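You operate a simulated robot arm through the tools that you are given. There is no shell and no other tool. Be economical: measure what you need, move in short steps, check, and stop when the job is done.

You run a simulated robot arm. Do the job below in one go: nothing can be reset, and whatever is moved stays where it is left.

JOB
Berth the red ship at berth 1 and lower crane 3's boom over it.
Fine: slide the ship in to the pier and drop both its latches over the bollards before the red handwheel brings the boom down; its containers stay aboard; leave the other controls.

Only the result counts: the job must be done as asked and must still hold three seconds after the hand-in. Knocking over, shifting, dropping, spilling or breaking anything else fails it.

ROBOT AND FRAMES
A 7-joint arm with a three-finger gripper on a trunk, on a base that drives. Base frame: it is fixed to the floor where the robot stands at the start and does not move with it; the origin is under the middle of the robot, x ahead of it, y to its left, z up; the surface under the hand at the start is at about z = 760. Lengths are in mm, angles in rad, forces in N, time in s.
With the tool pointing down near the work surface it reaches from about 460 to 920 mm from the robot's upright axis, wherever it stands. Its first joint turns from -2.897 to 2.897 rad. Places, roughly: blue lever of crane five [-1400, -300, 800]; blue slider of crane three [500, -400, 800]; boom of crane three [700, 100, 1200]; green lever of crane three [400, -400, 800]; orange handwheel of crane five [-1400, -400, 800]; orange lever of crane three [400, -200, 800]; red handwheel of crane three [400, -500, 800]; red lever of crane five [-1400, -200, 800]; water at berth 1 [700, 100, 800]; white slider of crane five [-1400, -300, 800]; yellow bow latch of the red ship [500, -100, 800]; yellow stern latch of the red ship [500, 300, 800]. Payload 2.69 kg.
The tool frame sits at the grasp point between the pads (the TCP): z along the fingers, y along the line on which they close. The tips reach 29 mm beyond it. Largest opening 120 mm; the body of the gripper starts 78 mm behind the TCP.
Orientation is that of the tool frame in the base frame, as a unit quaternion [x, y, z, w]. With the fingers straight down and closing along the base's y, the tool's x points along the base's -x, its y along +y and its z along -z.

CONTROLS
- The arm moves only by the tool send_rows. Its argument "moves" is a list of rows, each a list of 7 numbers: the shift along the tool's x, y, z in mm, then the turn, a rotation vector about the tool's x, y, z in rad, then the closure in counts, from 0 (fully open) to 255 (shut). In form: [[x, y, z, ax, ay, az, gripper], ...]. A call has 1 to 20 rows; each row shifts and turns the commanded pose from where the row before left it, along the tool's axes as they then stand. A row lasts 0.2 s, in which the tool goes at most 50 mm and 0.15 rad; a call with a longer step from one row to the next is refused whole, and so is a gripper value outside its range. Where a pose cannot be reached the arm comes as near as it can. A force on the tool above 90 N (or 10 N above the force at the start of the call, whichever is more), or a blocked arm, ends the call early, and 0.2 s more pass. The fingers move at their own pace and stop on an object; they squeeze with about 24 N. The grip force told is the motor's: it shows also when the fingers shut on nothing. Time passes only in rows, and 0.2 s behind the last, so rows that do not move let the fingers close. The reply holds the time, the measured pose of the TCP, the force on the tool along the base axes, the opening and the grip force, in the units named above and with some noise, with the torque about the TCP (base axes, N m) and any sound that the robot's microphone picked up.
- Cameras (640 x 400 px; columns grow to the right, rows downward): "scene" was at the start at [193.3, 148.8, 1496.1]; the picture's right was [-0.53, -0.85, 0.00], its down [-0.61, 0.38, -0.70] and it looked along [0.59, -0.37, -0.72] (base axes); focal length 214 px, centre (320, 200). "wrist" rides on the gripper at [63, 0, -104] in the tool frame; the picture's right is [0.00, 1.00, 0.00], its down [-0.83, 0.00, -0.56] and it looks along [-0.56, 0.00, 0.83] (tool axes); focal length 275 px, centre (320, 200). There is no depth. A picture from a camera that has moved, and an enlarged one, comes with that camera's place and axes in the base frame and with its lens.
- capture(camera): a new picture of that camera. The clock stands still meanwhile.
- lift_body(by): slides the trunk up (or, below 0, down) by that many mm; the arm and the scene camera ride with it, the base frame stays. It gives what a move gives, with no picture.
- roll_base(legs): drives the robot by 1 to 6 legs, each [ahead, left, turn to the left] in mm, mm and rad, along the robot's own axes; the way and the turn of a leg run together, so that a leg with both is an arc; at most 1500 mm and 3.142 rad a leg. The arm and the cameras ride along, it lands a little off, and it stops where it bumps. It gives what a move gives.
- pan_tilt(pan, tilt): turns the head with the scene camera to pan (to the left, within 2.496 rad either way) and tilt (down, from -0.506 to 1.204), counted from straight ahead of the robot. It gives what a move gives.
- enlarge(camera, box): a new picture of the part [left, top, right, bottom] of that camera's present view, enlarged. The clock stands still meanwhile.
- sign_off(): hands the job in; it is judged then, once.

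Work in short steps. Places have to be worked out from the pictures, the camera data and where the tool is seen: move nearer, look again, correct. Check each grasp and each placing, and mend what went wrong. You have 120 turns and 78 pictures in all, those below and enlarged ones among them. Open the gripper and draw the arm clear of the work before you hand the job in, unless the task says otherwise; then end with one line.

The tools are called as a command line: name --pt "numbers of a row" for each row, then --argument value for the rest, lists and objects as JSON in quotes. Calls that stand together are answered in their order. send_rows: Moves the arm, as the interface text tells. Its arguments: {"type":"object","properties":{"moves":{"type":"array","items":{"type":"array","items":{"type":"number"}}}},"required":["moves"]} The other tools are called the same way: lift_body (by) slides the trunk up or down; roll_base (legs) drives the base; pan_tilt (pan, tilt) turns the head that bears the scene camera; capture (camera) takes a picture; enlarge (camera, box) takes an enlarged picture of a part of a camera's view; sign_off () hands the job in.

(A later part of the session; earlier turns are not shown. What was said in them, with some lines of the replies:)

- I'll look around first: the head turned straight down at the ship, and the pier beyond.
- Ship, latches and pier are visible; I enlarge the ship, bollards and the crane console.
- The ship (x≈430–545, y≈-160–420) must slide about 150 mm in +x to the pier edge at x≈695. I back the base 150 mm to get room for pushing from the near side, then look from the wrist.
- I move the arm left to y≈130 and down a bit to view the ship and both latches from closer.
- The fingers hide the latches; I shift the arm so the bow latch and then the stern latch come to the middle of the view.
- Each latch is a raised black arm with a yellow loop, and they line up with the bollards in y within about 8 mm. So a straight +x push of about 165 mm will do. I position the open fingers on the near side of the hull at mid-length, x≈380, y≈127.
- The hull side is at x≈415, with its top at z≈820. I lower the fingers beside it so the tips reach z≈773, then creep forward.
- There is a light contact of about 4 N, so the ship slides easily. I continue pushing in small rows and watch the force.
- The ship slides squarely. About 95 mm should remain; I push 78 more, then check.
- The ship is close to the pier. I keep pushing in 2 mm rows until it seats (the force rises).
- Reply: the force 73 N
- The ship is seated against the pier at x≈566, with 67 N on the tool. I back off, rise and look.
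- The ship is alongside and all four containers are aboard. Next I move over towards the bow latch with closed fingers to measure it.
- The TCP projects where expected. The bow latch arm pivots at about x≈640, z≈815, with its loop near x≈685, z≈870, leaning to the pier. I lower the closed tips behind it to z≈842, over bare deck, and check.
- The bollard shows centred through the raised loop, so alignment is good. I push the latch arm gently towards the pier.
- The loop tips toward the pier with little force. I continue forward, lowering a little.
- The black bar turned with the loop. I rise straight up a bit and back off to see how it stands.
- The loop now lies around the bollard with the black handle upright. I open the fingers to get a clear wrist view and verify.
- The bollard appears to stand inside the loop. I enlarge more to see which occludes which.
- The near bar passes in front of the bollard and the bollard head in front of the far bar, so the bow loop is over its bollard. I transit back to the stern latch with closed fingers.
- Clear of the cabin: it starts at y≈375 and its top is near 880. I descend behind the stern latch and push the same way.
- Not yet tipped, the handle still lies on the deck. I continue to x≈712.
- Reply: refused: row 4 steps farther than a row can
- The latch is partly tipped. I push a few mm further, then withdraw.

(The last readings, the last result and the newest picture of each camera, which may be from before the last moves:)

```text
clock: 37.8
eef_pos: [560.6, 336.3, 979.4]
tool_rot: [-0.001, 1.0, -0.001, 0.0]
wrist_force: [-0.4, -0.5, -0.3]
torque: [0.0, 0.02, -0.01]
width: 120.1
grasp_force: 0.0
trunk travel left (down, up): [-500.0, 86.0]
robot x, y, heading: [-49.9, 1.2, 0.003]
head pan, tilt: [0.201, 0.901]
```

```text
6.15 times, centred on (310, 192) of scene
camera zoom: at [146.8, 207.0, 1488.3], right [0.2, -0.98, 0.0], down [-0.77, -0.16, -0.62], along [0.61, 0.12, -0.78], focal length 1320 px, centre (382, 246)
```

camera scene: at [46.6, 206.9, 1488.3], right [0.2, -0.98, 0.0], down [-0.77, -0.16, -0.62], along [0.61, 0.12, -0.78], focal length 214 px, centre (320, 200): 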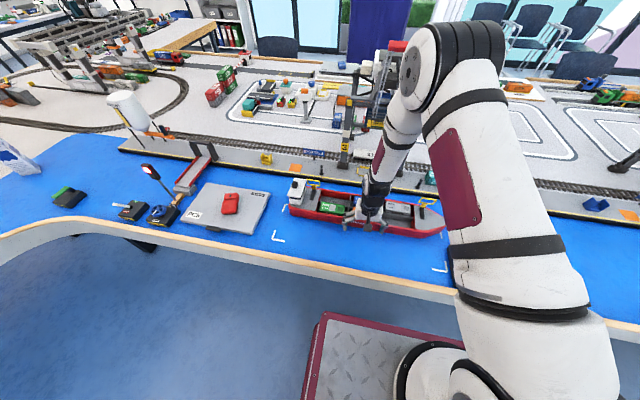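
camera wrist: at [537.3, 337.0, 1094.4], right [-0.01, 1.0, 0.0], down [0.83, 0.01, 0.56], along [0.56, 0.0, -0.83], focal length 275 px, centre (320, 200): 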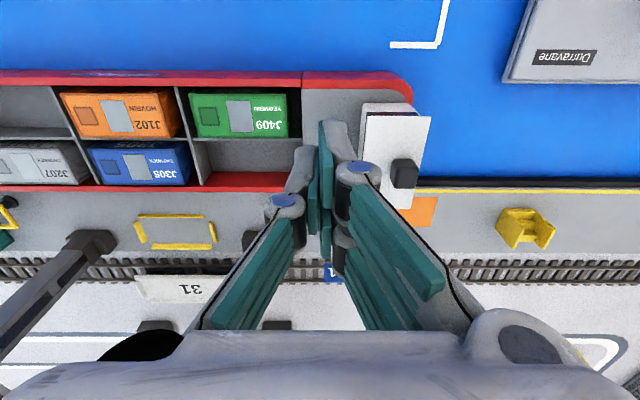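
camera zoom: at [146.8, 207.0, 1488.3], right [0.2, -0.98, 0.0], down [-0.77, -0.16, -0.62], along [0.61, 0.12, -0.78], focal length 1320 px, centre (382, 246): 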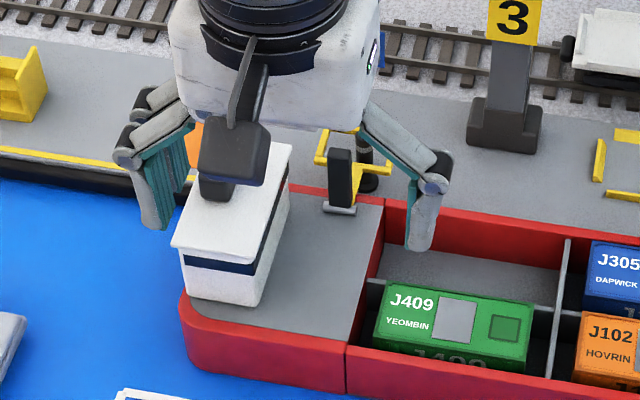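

Both loops are over their bollards, and the stern looks the same as the bow. Now I transit towards the handwheel near [400, -500].

send_rows --pt "40 -25 -25 0 0 0 0" --pt "40 -25 -15 0 0 0 0" --pt "0 -49 0 0 0 0 0" --pt "0 -49 0 0 0 0 0" --pt "0 -49 0 0 0 0 0" --pt "0 -49 0 0 0 0 0" --pt "0 -49 0 0 0 0 0" --pt "0 -49 0 0 0 0 0" --pt "0 -49 0 0 0 0 0" --pt "0 -49 0 0 0 0 0" --pt "0 -49 0 0 0 0 0" --pt "0 -49 0 0 0 0 0" --pt "0 -49 0 0 0 0 0" --pt "10 -48 0 0 0 0 0" --pt "20 -45 0 0 0 0 0" --pt "20 -45 0 0 0 0 0" --pt "20 -45 0 0 0 0 0" --pt "10 -40 0 0 0 0 0"

capture --camera "wrist"

pan_tilt --pan -0.55 --tilt 0.95

capture --camera "scene"

```text
refused: row 1 steps farther than a row can; nothing moved
```

```text
38 pictures are left
camera wrist: at [498.0, 336.5, 1082.6], right [-0.01, 1.0, 0.0], down [0.83, 0.0, 0.56], along [0.56, 0.0, -0.83], focal length 275 px, centre (320, 200)
```

wrist: 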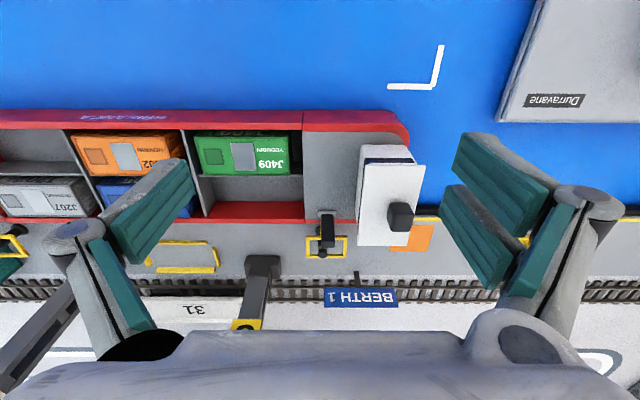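

```text
clock: 38.9
eef_pos: [559.8, 337.0, 979.0]
tool_rot: [-0.001, 1.0, 0.0, 0.0]
wrist_force: [-0.6, -0.1, -0.9]
torque: [-0.02, -0.02, -0.03]
width: 119.8
grasp_force: 0.0
trunk travel left (down, up): [-500.0, 86.0]
robot x, y, heading: [-51.9, -0.6, 0.004]
head pan, tilt: [-0.55, 0.949]
```

```text
37 pictures are left
camera scene: at [134.9, 154.0, 1484.7], right [-0.52, -0.85, 0.0], down [-0.69, 0.42, -0.58], along [0.5, -0.3, -0.81], focal length 214 px, centre (320, 200)
```

scene: 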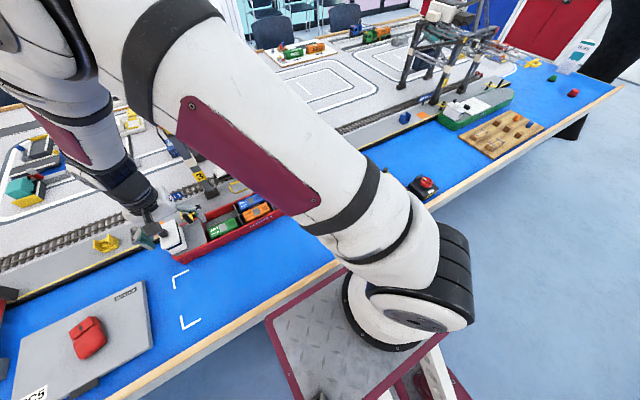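

Some rows were too long; I repeat the transit with shorter steps.

send_rows --pt "35 0 -25 0 0 0 0" --pt "35 0 -15 0 0 0 0" --pt "0 -49 0 0 0 0 0" --pt "0 -49 0 0 0 0 0" --pt "0 -49 0 0 0 0 0" --pt "0 -49 0 0 0 0 0" --pt "0 -49 0 0 0 0 0" --pt "0 -49 0 0 0 0 0" --pt "0 -49 0 0 0 0 0" --pt "0 -49 0 0 0 0 0" --pt "0 -49 0 0 0 0 0" --pt "0 -49 0 0 0 0 0" --pt "0 -49 0 0 0 0 0" --pt "0 -48 0 0 0 0 0" --pt "20 -45 0 0 0 0 0" --pt "20 -45 0 0 0 0 0" --pt "20 -45 0 0 0 0 0" --pt "20 -45 0 0 0 0 0" --pt "10 -40 0 0 0 0 0"

capture --camera "wrist"

capture --camera "scene"

```text
clock: 42.9
eef_pos: [402.7, -470.1, 1015.5]
tool_rot: [-0.001, 1.0, 0.0, -0.001]
wrist_force: [0.3, 0.6, 0.2]
torque: [-0.05, 0.03, 0.0]
width: 120.2
grasp_force: 0.0
trunk travel left (down, up): [-500.0, 86.0]
robot x, y, heading: [-50.8, 1.2, 0.002]
head pan, tilt: [-0.55, 0.949]
```

```text
36 pictures are left
camera wrist: at [340.9, -470.1, 1119.7], right [-0.01, 1.0, 0.0], down [0.83, 0.01, 0.56], along [0.56, 0.0, -0.83], focal length 275 px, centre (320, 200)
```

wrist: 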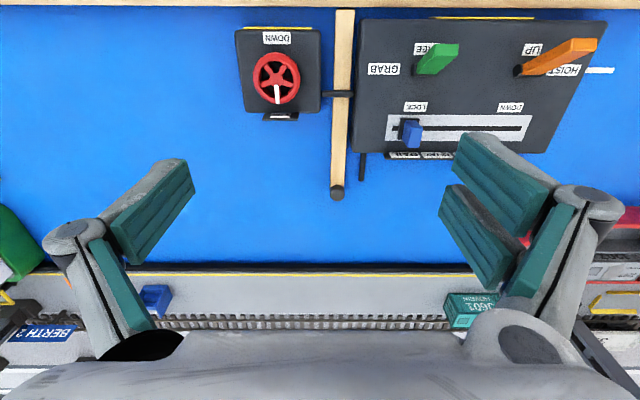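

```text
35 pictures are left
camera scene: at [134.9, 154.4, 1484.6], right [-0.52, -0.85, 0.0], down [-0.69, 0.42, -0.58], along [0.5, -0.3, -0.81], focal length 214 px, centre (320, 200)
```

scene: 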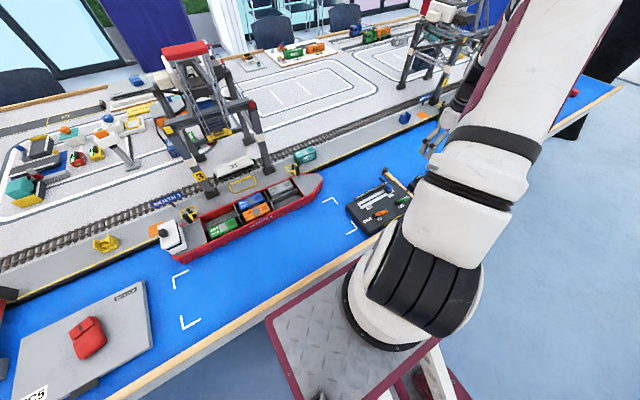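

enlarge --camera "wrist" --box '[225, 15, 345, 135]'

enlarge --camera "scene" --box '[160, 150, 340, 270]'

```text
3.33 times, centred on (285, 75) of wrist
camera zoom: at [340.9, -470.1, 1119.7], right [-0.01, 1.0, 0.0], down [0.83, 0.01, 0.56], along [0.56, 0.0, -0.83], focal length 918 px, centre (437, 617)
```

zoom: 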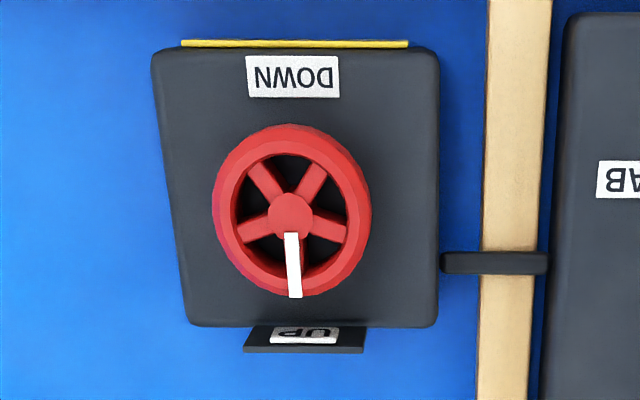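

```text
3.33 times, centred on (250, 210) of scene
camera zoom: at [134.9, 154.4, 1484.6], right [-0.52, -0.85, 0.0], down [-0.69, 0.42, -0.58], along [0.5, -0.3, -0.81], focal length 715 px, centre (553, 167)
```

zoom: 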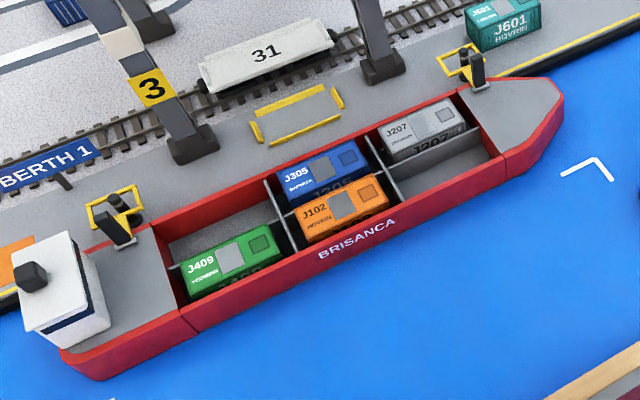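

Both latches sit over their bollards and the cargo is in place. The wheel's white pointer points at UP (the far side), with DOWN on the near side, about half a turn away. I centre over the wheel at about (394, -514) and go lower to refine.

send_rows --pt "5 -22 20 0 0 0 0" --pt "4 -22 20 0 0 0 0" --pt "0 0 40 0 0 0 0" --pt "0 0 30 0 0 0 0"

capture --camera "wrist"

```text
clock: 43.9
eef_pos: [393.1, -513.6, 906.1]
tool_rot: [-0.001, 1.0, 0.0, 0.0]
wrist_force: [-0.3, 0.9, 0.2]
torque: [-0.02, -0.02, 0.02]
width: 120.0
grasp_force: 0.1
trunk travel left (down, up): [-500.0, 86.0]
robot x, y, heading: [-51.6, -0.1, -0.001]
head pan, tilt: [-0.55, 0.949]
```

```text
32 pictures are left
camera wrist: at [331.3, -514.5, 1010.3], right [-0.01, 1.0, 0.0], down [0.83, 0.0, 0.56], along [0.56, 0.0, -0.83], focal length 275 px, centre (320, 200)
```

wrist: 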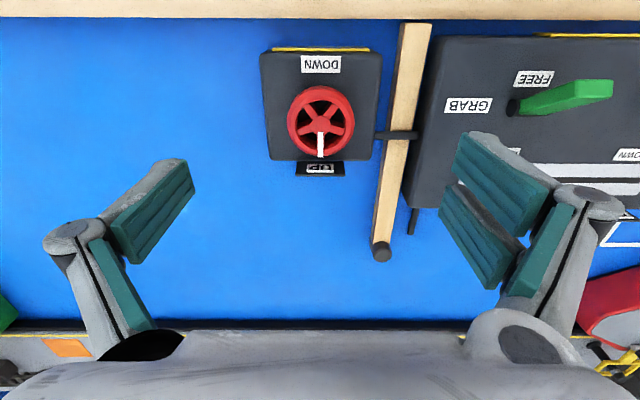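

The wheel centre is at about (397, -514, 804), roughly 50 mm across. I check with the scene camera whether its panel is sloped.

enlarge --camera "scene" --box '[380, 140, 480, 230]'

enlarge --camera "wrist" --box '[250, 30, 400, 190]'

```text
4.44 times, centred on (430, 185) of scene
camera zoom: at [134.8, 154.0, 1484.7], right [-0.52, -0.85, 0.0], down [-0.69, 0.42, -0.58], along [0.5, -0.3, -0.81], focal length 953 px, centre (-169, 267)
```

zoom: 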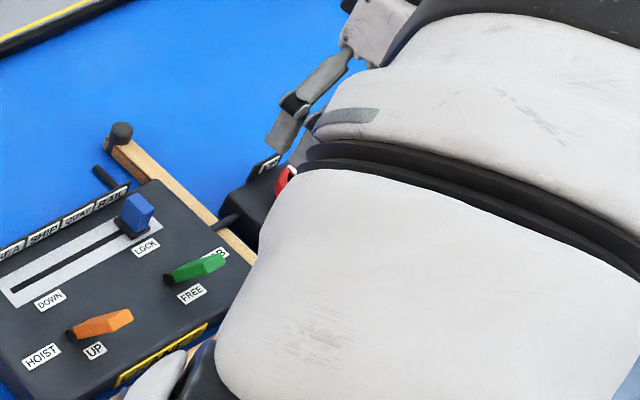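

```text
2.50 times, centred on (325, 110) of wrist
camera zoom: at [331.3, -514.5, 1010.3], right [-0.01, 1.0, 0.0], down [0.83, 0.0, 0.56], along [0.56, 0.0, -0.83], focal length 688 px, centre (308, 425)
```

zoom: 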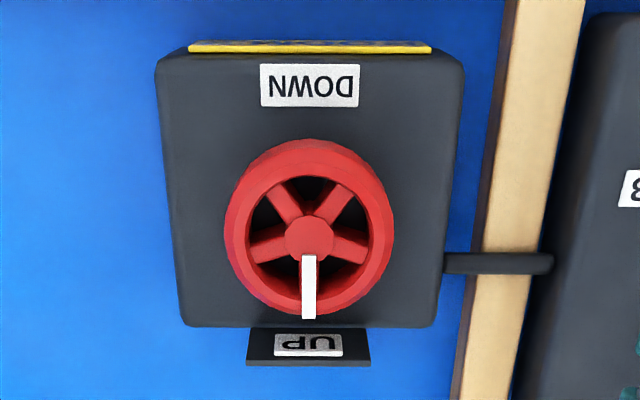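

The wheel axis is near vertical. I narrow the fingers to about 73 mm and descend around it.

send_rows --pt "-4 0 20 0 0 0 100" --pt "0 0 30 0 0 0 100" --pt "0 0 20 0 0 0 100" --pt "0 0 6 0 0 0 100" --pt "0 0 4 0 0 0 100"

capture --camera "wrist"

```text
clock: 45.1
eef_pos: [397.0, -513.1, 826.3]
tool_rot: [-0.001, 1.0, 0.0, 0.0]
wrist_force: [-0.1, -0.3, 0.0]
torque: [0.03, 0.02, -0.01]
width: 72.8
grasp_force: 0.1
trunk travel left (down, up): [-500.0, 86.0]
robot x, y, heading: [-48.3, 1.1, 0.004]
head pan, tilt: [-0.55, 0.949]
```

```text
29 pictures are left
camera wrist: at [334.8, -514.7, 930.3], right [-0.01, 1.0, 0.0], down [0.83, 0.0, 0.56], along [0.56, 0.0, -0.83], focal length 275 px, centre (320, 200)
```

wrist: 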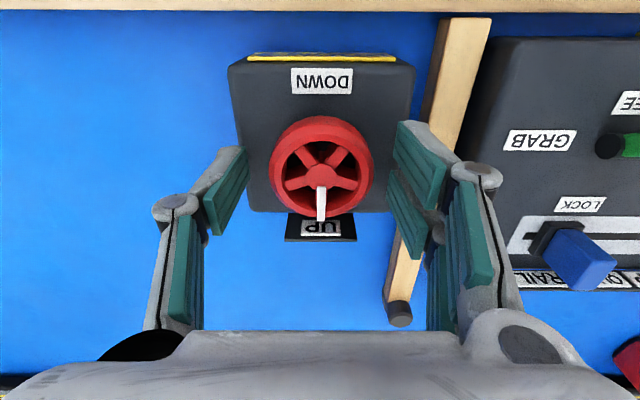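

The fingers straddle the wheel. I lower 5 mm more and close.

send_rows --pt "0 0 5 0 0 0 100" --pt "0 0 0 0 0 0 255" --pt "0 0 0 0 0 0 255" --pt "0 0 0 0 0 0 255"

```text
clock: 46.1
eef_pos: [397.3, -514.8, 822.2]
tool_rot: [-0.001, 1.0, 0.0, 0.0]
wrist_force: [0.0, 11.2, 24.8]
torque: [0.63, 0.28, 0.04]
width: 46.7
grasp_force: 44.8
trunk travel left (down, up): [-500.0, 86.0]
robot x, y, heading: [-51.8, -0.5, 0.002]
head pan, tilt: [-0.55, 0.949]
```

Gripped at 47 mm with a small side and upward load. I ease up 2 mm and 1.5 mm in +y, then try a small turn clockwise (seen from above).

send_rows --pt "0 1.5 -2 0 0 0 255" --pt "0 0 0 0 0 0.1 255" --pt "0 0 0 0 0 0.1 255" --pt "0 0 0 0 0 0.1 255"

capture --camera "wrist"

enlarge --camera "scene" --box '[140, 20, 320, 210]'

```text
clock: 47.1
eef_pos: [394.7, -514.8, 822.8]
tool_rot: [0.15, 0.989, 0.0, -0.001]
wrist_force: [-9.2, -12.5, -10.7]
torque: [-0.05, 0.3, 0.97]
width: 46.1
grasp_force: 44.9
trunk travel left (down, up): [-500.0, 86.0]
robot x, y, heading: [-52.6, -0.4, 0.003]
head pan, tilt: [-0.55, 0.949]
```

```text
28 pictures are left
camera wrist: at [335.8, -495.6, 926.7], right [0.29, 0.96, 0.0], down [0.8, -0.24, 0.55], along [0.53, -0.16, -0.83], focal length 275 px, centre (320, 200)
```

wrist: 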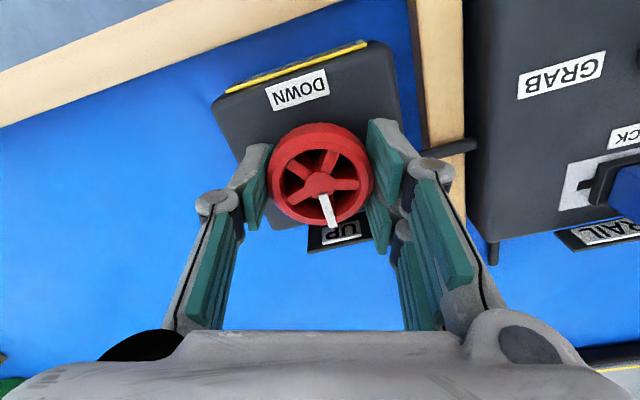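

```text
2.11 times, centred on (230, 115) of scene
camera zoom: at [134.8, 152.9, 1484.7], right [-0.52, -0.85, 0.0], down [-0.69, 0.42, -0.58], along [0.5, -0.3, -0.81], focal length 452 px, centre (510, 379)
```

zoom: 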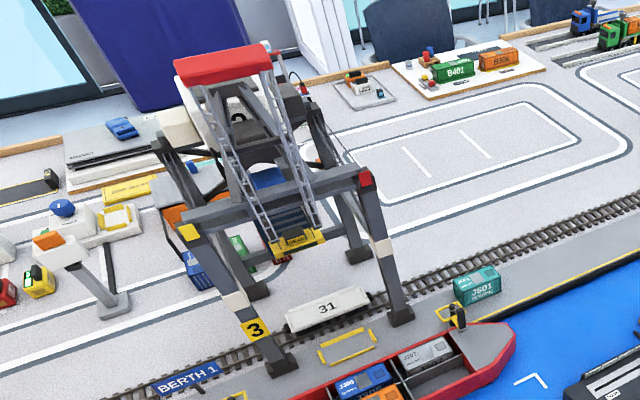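

The wheel stayed put: the pointer is still at UP and the fingers slipped at about 1 N·m, so this way is probably against the stop. I try the other way.

send_rows --pt "0 0 0 0 0 -0.1 255" --pt "0 0 0 0 0 -0.1 255" --pt "0 0 0 0 0 -0.1 255" --pt "0 0 0 0 0 -0.1 255" --pt "0 0 0 0 0 -0.1 255" --pt "0 0 0 0 0 -0.1 255" --pt "0 0 0 0 0 -0.1 255"

capture --camera "wrist"

```text
clock: 48.7
eef_pos: [396.0, -514.0, 822.3]
tool_rot: [-0.199, 0.98, 0.001, -0.001]
wrist_force: [-14.9, -9.8, -15.0]
torque: [-0.35, 0.47, 0.01]
width: 46.3
grasp_force: 45.0
trunk travel left (down, up): [-500.0, 86.0]
robot x, y, heading: [-50.1, -4.1, 0.001]
head pan, tilt: [-0.55, 0.949]
```

```text
26 pictures are left
camera wrist: at [338.3, -538.5, 926.8], right [-0.4, 0.92, 0.0], down [0.76, 0.33, 0.55], along [0.51, 0.22, -0.83], focal length 275 px, centre (320, 200)
```

wrist: 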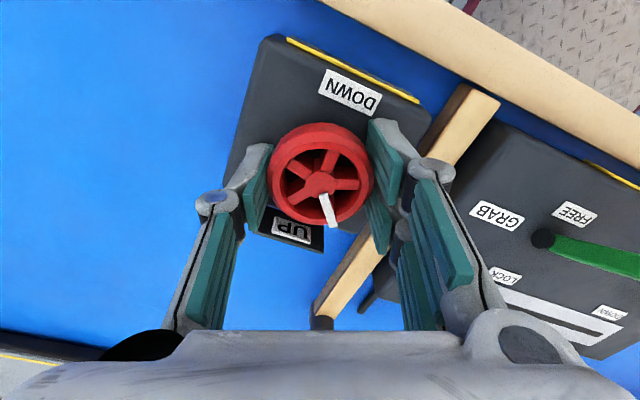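

The wheel now turns with the gripper (about 0.7 rad counter-clockwise). I continue.

send_rows --pt "0 0 0 0 0 -0.12 255" --pt "0 0 0 0 0 -0.12 255" --pt "0 0 0 0 0 -0.12 255" --pt "0 0 0 0 0 -0.12 255" --pt "0 0 0 0 0 -0.12 255" --pt "0 0 0 0 0 -0.12 255" --pt "0 0 0 0 0 -0.12 255"

capture --camera "wrist"

enlarge --camera "scene" --box '[140, 20, 320, 210]'

```text
clock: 50.3
eef_pos: [393.4, -512.8, 823.2]
tool_rot: [-0.582, 0.813, 0.002, 0.0]
wrist_force: [-20.0, -2.0, -17.6]
torque: [-0.39, 0.3, -0.05]
width: 46.0
grasp_force: 44.9
trunk travel left (down, up): [-500.0, 86.0]
robot x, y, heading: [-55.5, -2.3, 0.002]
head pan, tilt: [-0.55, 0.949]
```

```text
25 pictures are left
camera wrist: at [375.9, -572.7, 926.8], right [-0.95, 0.32, 0.0], down [0.27, 0.79, 0.56], along [0.17, 0.53, -0.83], focal length 275 px, centre (320, 200)
```

wrist: 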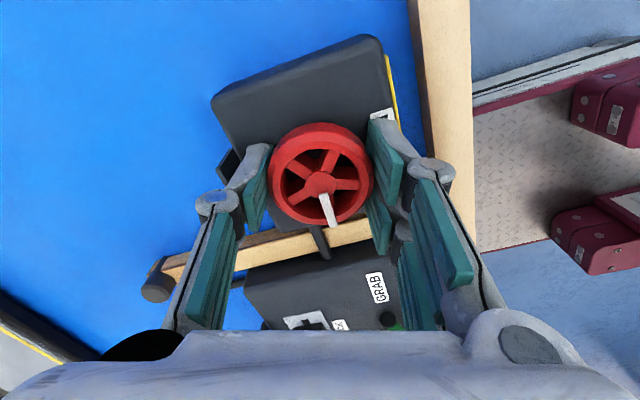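

```text
2.11 times, centred on (230, 115) of scene
camera zoom: at [134.5, 153.3, 1484.8], right [-0.52, -0.85, 0.0], down [-0.69, 0.42, -0.58], along [0.5, -0.3, -0.81], focal length 452 px, centre (510, 379)
```

zoom: 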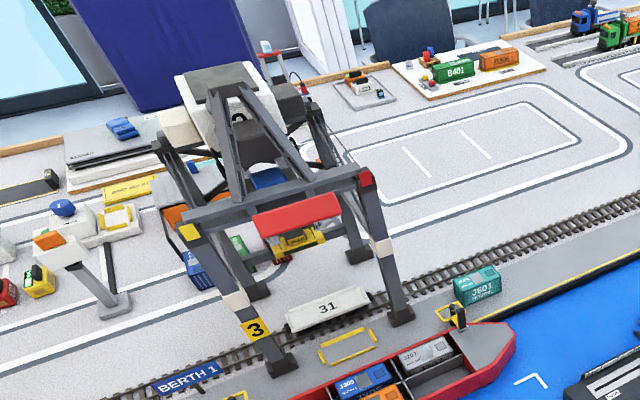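

The boom is coming down. Fx is -20 N from a slight off-centre drift, so I shift +x a little (about 2 mm) while continuing to turn.

send_rows --pt "-1 -2 0 0 0 -0.12 255" --pt "0 0 0 0 0 -0.12 255" --pt "0 0 0 0 0 -0.12 255" --pt "0 0 0 0 0 -0.12 255" --pt "0 0 0 0 0 -0.12 255" --pt "0 0 0 0 0 -0.12 255"

capture --camera "wrist"

enlarge --camera "scene" --box '[140, 20, 320, 210]'

```text
clock: 51.7
eef_pos: [394.5, -513.9, 822.4]
tool_rot: [0.831, -0.556, -0.004, 0.001]
wrist_force: [-34.8, 10.2, -5.8]
torque: [-0.49, 0.12, -0.06]
width: 46.1
grasp_force: 45.1
trunk travel left (down, up): [-500.0, 86.0]
robot x, y, heading: [-53.2, 0.9, -0.002]
head pan, tilt: [-0.55, 0.949]
```

```text
23 pictures are left
camera wrist: at [420.0, -571.0, 926.5], right [-0.92, -0.39, 0.01], down [-0.32, 0.77, 0.56], along [-0.22, 0.51, -0.83], focal length 275 px, centre (320, 200)
```

wrist: 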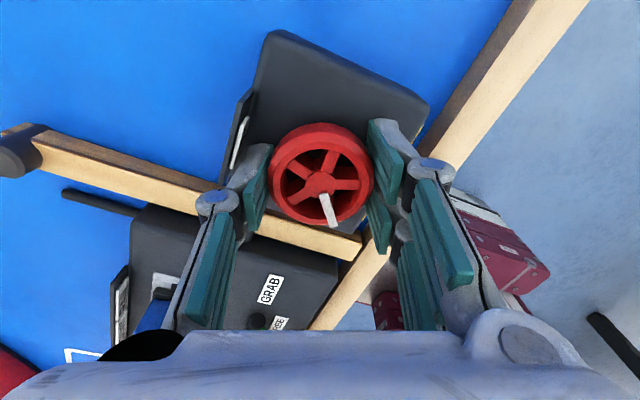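

```text
2.11 times, centred on (230, 115) of scene
camera zoom: at [133.7, 154.0, 1484.9], right [-0.52, -0.85, 0.0], down [-0.69, 0.42, -0.58], along [0.5, -0.3, -0.81], focal length 452 px, centre (510, 379)
```

zoom: 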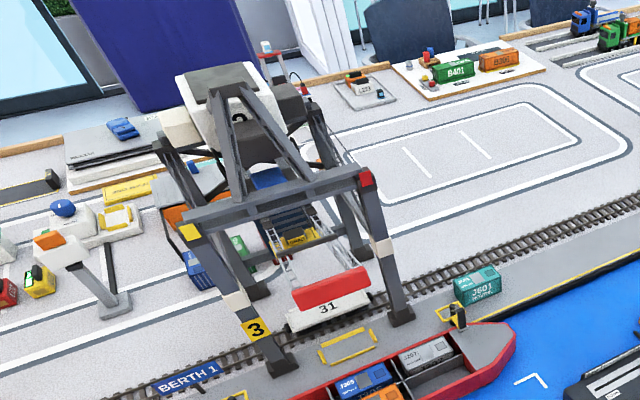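

Still turning freely and the boom is swinging out. I correct sideways by +3 (my last nudge was the wrong way) and turn the remaining ~0.9 rad.

send_rows --pt "0 3 0 0 0 -0.12 255" --pt "0 0 0 0 0 -0.12 255" --pt "0 0 0 0 0 -0.12 255" --pt "0 0 0 0 0 -0.12 255" --pt "0 0 0 0 0 -0.12 255" --pt "0 0 0 0 0 -0.12 255"

capture --camera "wrist"

enlarge --camera "scene" --box '[140, 20, 320, 210]'

```text
clock: 53.1
eef_pos: [394.7, -513.8, 823.1]
tool_rot: [0.974, -0.228, -0.001, -0.001]
wrist_force: [-24.9, 15.3, 2.0]
torque: [0.46, -0.33, -0.02]
width: 46.3
grasp_force: 44.8
trunk travel left (down, up): [-500.0, 86.0]
robot x, y, heading: [-51.1, -0.8, -0.007]
head pan, tilt: [-0.55, 0.949]
```

```text
21 pictures are left
camera wrist: at [451.6, -541.2, 927.0], right [-0.44, -0.9, 0.0], down [-0.74, 0.36, 0.56], along [-0.5, 0.24, -0.83], focal length 275 px, centre (320, 200)
```

wrist: 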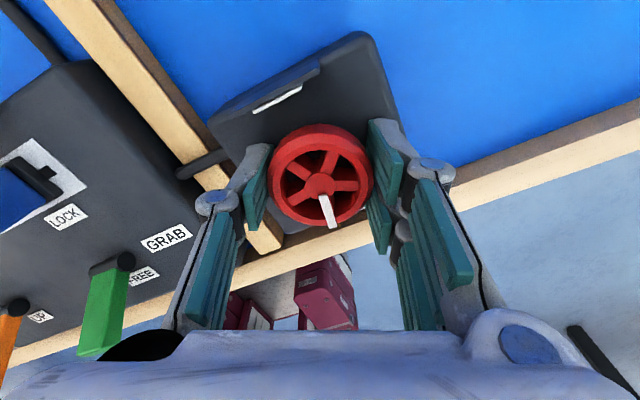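

```text
2.11 times, centred on (230, 115) of scene
camera zoom: at [134.0, 154.5, 1484.8], right [-0.52, -0.85, 0.0], down [-0.69, 0.42, -0.58], along [0.5, -0.3, -0.81], focal length 452 px, centre (510, 379)
```

zoom: 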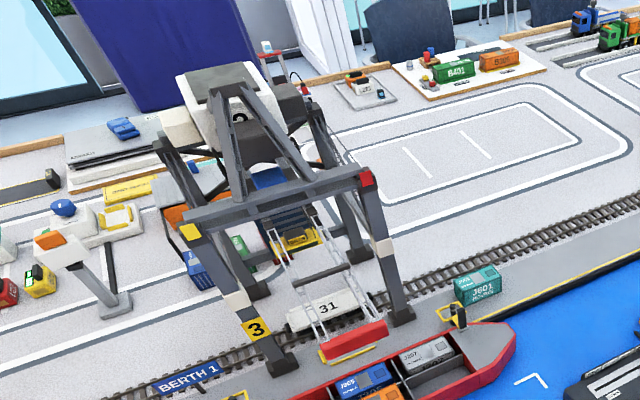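

About 2.98 rad turned; pointer almost at DOWN. I go on in small steps until it meets the stop.

send_rows --pt "0 0 0 0 0 -0.08 255" --pt "0 0 0 0 0 -0.08 255" --pt "0 0 0 0 0 -0.06 255" --pt "0 0 0 0 0 0 255"

capture --camera "wrist"

enlarge --camera "scene" --box '[140, 20, 320, 210]'

```text
clock: 54.1
eef_pos: [394.5, -513.3, 823.2]
tool_rot: [0.978, -0.209, -0.002, -0.001]
wrist_force: [-25.7, 14.5, -5.7]
torque: [-0.01, -0.26, -0.02]
width: 46.0
grasp_force: 45.2
out of reach, approached as far as the arm can: row 2, 3
trunk travel left (down, up): [-500.0, 86.0]
robot x, y, heading: [-53.0, -3.2, -0.002]
head pan, tilt: [-0.55, 0.949]
```

```text
19 pictures are left
camera wrist: at [452.9, -539.1, 927.0], right [-0.4, -0.91, 0.0], down [-0.76, 0.34, 0.56], along [-0.51, 0.23, -0.83], focal length 275 px, centre (320, 200)
```

wrist: 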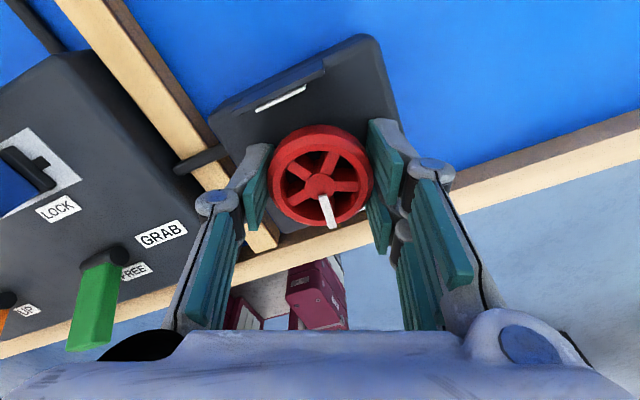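

```text
2.11 times, centred on (230, 115) of scene
camera zoom: at [134.1, 154.2, 1484.7], right [-0.52, -0.85, 0.0], down [-0.69, 0.42, -0.58], along [0.5, -0.3, -0.81], focal length 452 px, centre (510, 379)
```

zoom: 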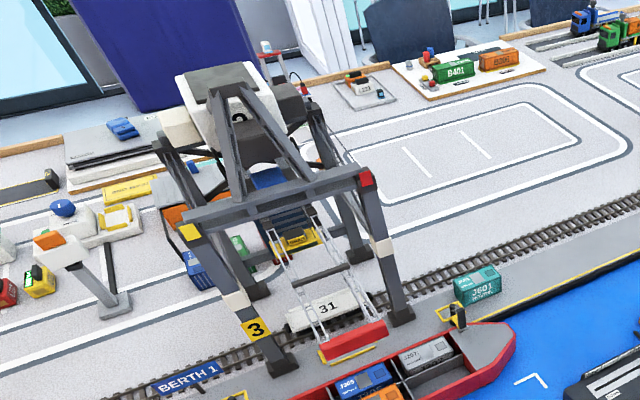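

The wrist joint reached its limit at about 3.0 rad of turn, and the boom may not be fully down. I open slightly, check that the wheel holds, turn back 1.8 rad and regrip.

send_rows --pt "0 0 0 0 0 0 110" --pt "0 0 0 0 0 0 110" --pt "0 0 0 0 0 0.14 110" --pt "0 0 0 0 0 0.14 110" --pt "0 0 0 0 0 0.14 110" --pt "0 0 0 0 0 0.14 110" --pt "0 0 0 0 0 0.14 110" --pt "0 0 0 0 0 0.14 110" --pt "0 0 0 0 0 0.14 110" --pt "0 0 0 0 0 0.14 110" --pt "0 0 0 0 0 0.14 110" --pt "0 0 0 0 0 0.14 110" --pt "0 0 0 0 0 0.14 110" --pt "0 0 0 0 0 0.14 110"

capture --camera "wrist"

```text
clock: 57.1
eef_pos: [397.8, -514.3, 823.5]
tool_rot: [-0.497, 0.868, 0.0, 0.0]
wrist_force: [-0.7, 0.1, -0.9]
torque: [-0.02, 0.01, 0.0]
width: 68.3
grasp_force: 0.1
trunk travel left (down, up): [-500.0, 86.0]
robot x, y, heading: [-49.1, 0.4, 0.003]
head pan, tilt: [-0.55, 0.949]
```

```text
17 pictures are left
camera wrist: at [366.2, -568.1, 927.7], right [-0.86, 0.5, 0.0], down [0.42, 0.72, 0.56], along [0.28, 0.48, -0.83], focal length 275 px, centre (320, 200)
```

wrist: 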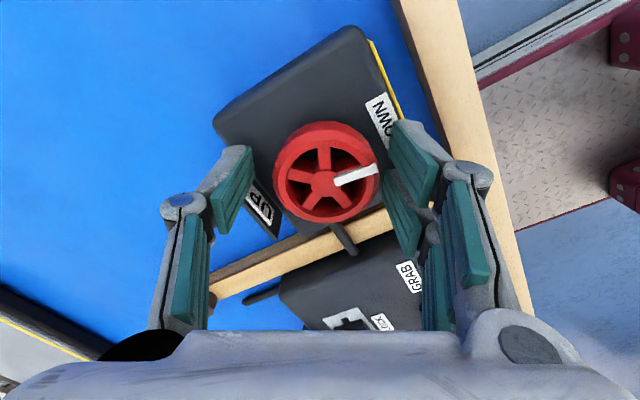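

The wheel holds, and the pointer is about 20° short of DOWN. I regrip here and turn further counter-clockwise.

send_rows --pt "0 0 0 0 0 0 255" --pt "0 0 0 0 0 0 255" --pt "0 0 0 0 0 0 255" --pt "0 0 0 0 0 -0.1 255" --pt "0 0 0 0 0 -0.1 255" --pt "0 0 0 0 0 -0.1 255" --pt "0 0 0 0 0 0 255"

capture --camera "wrist"

enlarge --camera "scene" --box '[140, 60, 320, 250]'

```text
clock: 58.7
eef_pos: [395.1, -512.6, 823.7]
tool_rot: [-0.622, 0.783, 0.002, -0.001]
wrist_force: [-21.4, 15.6, 3.5]
torque: [0.17, 0.07, -0.86]
width: 46.3
grasp_force: 45.3
trunk travel left (down, up): [-500.0, 86.0]
robot x, y, heading: [-56.8, -1.2, 0.002]
head pan, tilt: [-0.55, 0.949]
```

```text
16 pictures are left
camera wrist: at [381.7, -574.4, 927.1], right [-0.98, 0.22, 0.0], down [0.19, 0.81, 0.56], along [0.12, 0.54, -0.83], focal length 275 px, centre (320, 200)
```

wrist: 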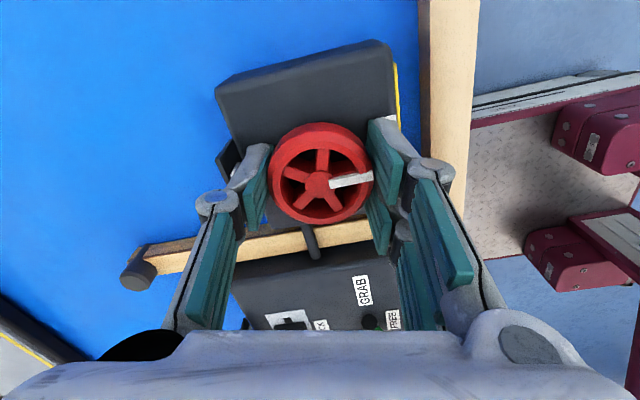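

```text
2.11 times, centred on (230, 155) of scene
camera zoom: at [134.0, 154.5, 1484.7], right [-0.52, -0.85, 0.0], down [-0.69, 0.42, -0.58], along [0.5, -0.3, -0.81], focal length 452 px, centre (510, 295)
```

zoom: 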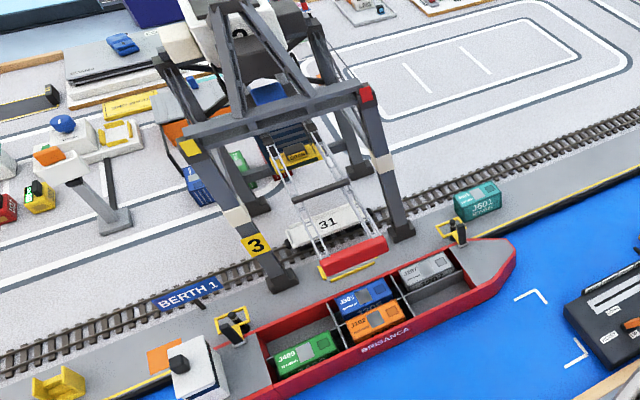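

The stop is reached (torque -0.86), the pointer points to DOWN, and the boom is out over the ship. I release, rise clear and check.

send_rows --pt "0 0 0 0 0 0.05 255" --pt "0 0 0 0 0 0 110" --pt "0 0 0 0 0 0 110" --pt "0 0 -30 0 0 0 110" --pt "0 0 -40 0 0 0 110" --pt "0 0 -40 0 0 0 110" --pt "0 0 -40 0 0 0 110" --pt "0 0 -30 0 0 0 0"

capture --camera "wrist"

pan_tilt --pan 0.1 --tilt 0.8

capture --camera "scene"

```text
clock: 60.5
eef_pos: [395.5, -516.6, 1003.0]
tool_rot: [-0.602, 0.799, 0.0, 0.0]
wrist_force: [1.0, -0.9, 0.3]
torque: [0.04, 0.0, -0.02]
width: 120.0
grasp_force: 0.1
trunk travel left (down, up): [-500.0, 86.0]
robot x, y, heading: [-53.8, -0.4, 0.004]
head pan, tilt: [-0.55, 0.949]
```

```text
14 pictures are left
camera wrist: at [379.8, -575.6, 1107.6], right [-0.96, 0.27, 0.0], down [0.22, 0.8, 0.56], along [0.15, 0.54, -0.83], focal length 275 px, centre (320, 200)
```

wrist: 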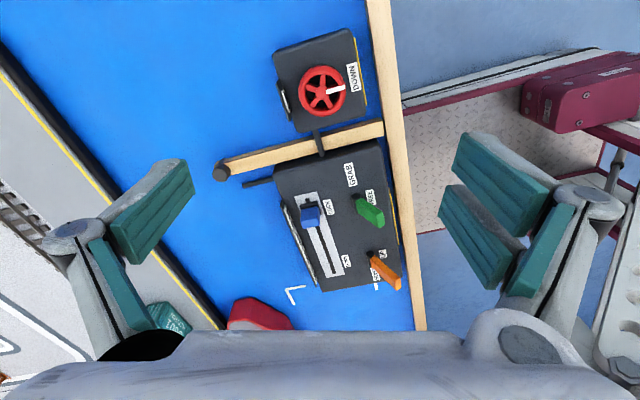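

```text
clock: 61.6
eef_pos: [396.2, -516.3, 1002.9]
tool_rot: [-0.602, 0.799, 0.0, 0.0]
wrist_force: [0.6, -0.5, 0.2]
torque: [0.0, -0.02, -0.02]
width: 120.1
grasp_force: 0.1
trunk travel left (down, up): [-500.0, 86.0]
robot x, y, heading: [-50.2, 1.2, -0.004]
head pan, tilt: [0.099, 0.799]
```

```text
13 pictures are left
camera scene: at [153.1, 199.8, 1496.2], right [0.1, -0.99, 0.0], down [-0.71, -0.07, -0.7], along [0.69, 0.07, -0.72], focal length 214 px, centre (320, 200)
```

scene: 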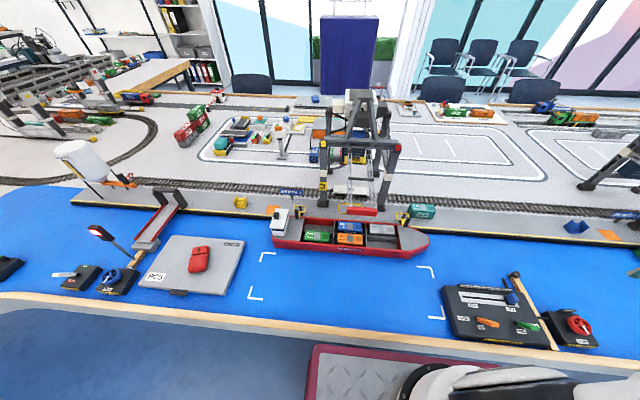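

enlarge --camera "scene" --box '[260, 80, 440, 265]'

enlarge --camera "wrist" --box '[260, 20, 400, 140]'

```text
2.16 times, centred on (350, 172) of scene
camera zoom: at [153.1, 199.8, 1496.2], right [0.1, -0.99, 0.0], down [-0.71, -0.07, -0.7], along [0.69, 0.07, -0.72], focal length 464 px, centre (255, 260)
```

zoom: 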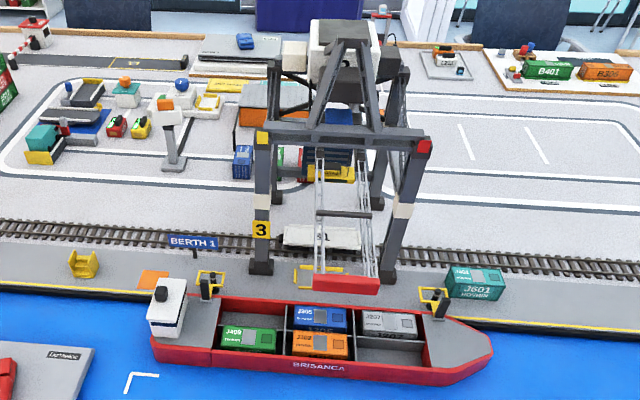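

```text
3.33 times, centred on (330, 80) of wrist
camera zoom: at [379.7, -575.6, 1107.4], right [-0.96, 0.27, 0.0], down [0.22, 0.8, 0.56], along [0.15, 0.53, -0.83], focal length 918 px, centre (287, 600)
```

zoom: 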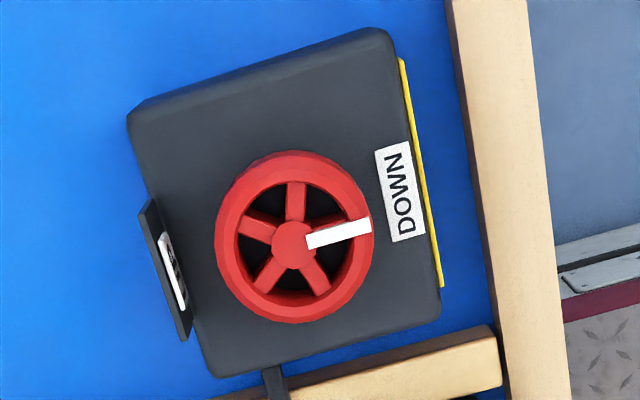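

Everything holds, but my small easing turn before release may have backed the wheel off a few degrees. I regrip and press it to the stop again, then release without easing.

send_rows --pt "0 0 30 0 0 0 110" --pt "0 0 40 0 0 0 110" --pt "0 0 40 0 0 0 110" --pt "0 0 40 0 0 0 110" --pt "0 0 28 0 0 0 110" --pt "0 0 0 0 0 0 110" --pt "0 0 0 0 0 0 255" --pt "0 0 0 0 0 0 255" --pt "0 0 0 0 0 0 255" --pt "0 0 0 0 0 -0.1 255" --pt "0 0 0 0 0 -0.1 255" --pt "0 0 0 0 0 0 255"

```text
clock: 64.2
eef_pos: [395.0, -511.6, 822.8]
tool_rot: [-0.679, 0.734, 0.005, 0.0]
wrist_force: [-30.8, 23.0, -1.7]
torque: [0.27, 0.15, -1.15]
width: 46.7
grasp_force: 44.9
trunk travel left (down, up): [-500.0, 86.0]
robot x, y, heading: [-53.0, 0.2, 0.005]
head pan, tilt: [0.099, 0.799]
```

At the stop again (-1.15 N·m). I release, rise, and move the arm clear.

send_rows --pt "0 0 0 0 0 0 110" --pt "0 0 0 0 0 0 110" --pt "0 0 -30 0 0 0 110" --pt "0 0 -40 0 0 0 110" --pt "0 0 -40 0 0 0 110" --pt "0 0 -40 0 0 0 110" --pt "0 0 -40 0 0 0 0" --pt "0 0 -40 0 0 0 0" --pt "0 0 -40 0 0 0 0"

enlarge --camera "scene" --box '[260, 80, 440, 265]'

enlarge --camera "scene" --box '[430, 260, 610, 360]'

```text
clock: 66.2
eef_pos: [395.6, -515.0, 1093.6]
tool_rot: [-0.679, 0.734, 0.0, 0.0]
wrist_force: [-0.9, 0.1, -0.3]
torque: [0.02, -0.02, -0.02]
width: 119.9
grasp_force: 0.0
trunk travel left (down, up): [-500.0, 86.0]
robot x, y, heading: [-50.2, -2.5, 0.001]
head pan, tilt: [0.099, 0.799]
```

```text
2.16 times, centred on (350, 172) of scene
camera zoom: at [153.2, 199.5, 1496.2], right [0.1, -0.99, 0.0], down [-0.71, -0.07, -0.7], along [0.69, 0.07, -0.72], focal length 464 px, centre (255, 260)
```

zoom: 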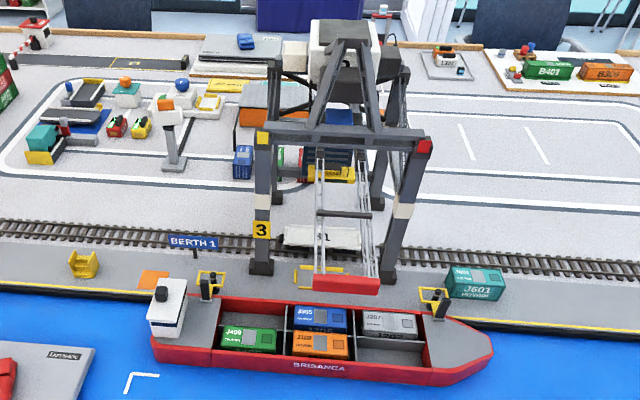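

```text
3.56 times, centred on (520, 310) of scene
camera zoom: at [153.2, 199.5, 1496.2], right [0.1, -0.99, 0.0], down [-0.71, -0.07, -0.7], along [0.69, 0.07, -0.72], focal length 763 px, centre (-391, -191)
```

zoom: 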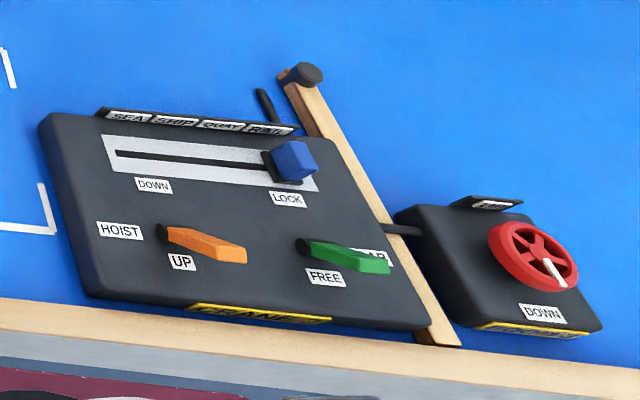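

The ship is alongside with both latches over the bollards and four containers aboard. The boom is down, the pointer is at DOWN, the other controls are untouched and the arm is clear. I hand in.

sign_off

```text
The job is handed in.
```

The red ship is berthed at berth 1 with both latches over their bollards and its four containers aboard, and crane 3's boom is lowered over it; I left the other controls alone.
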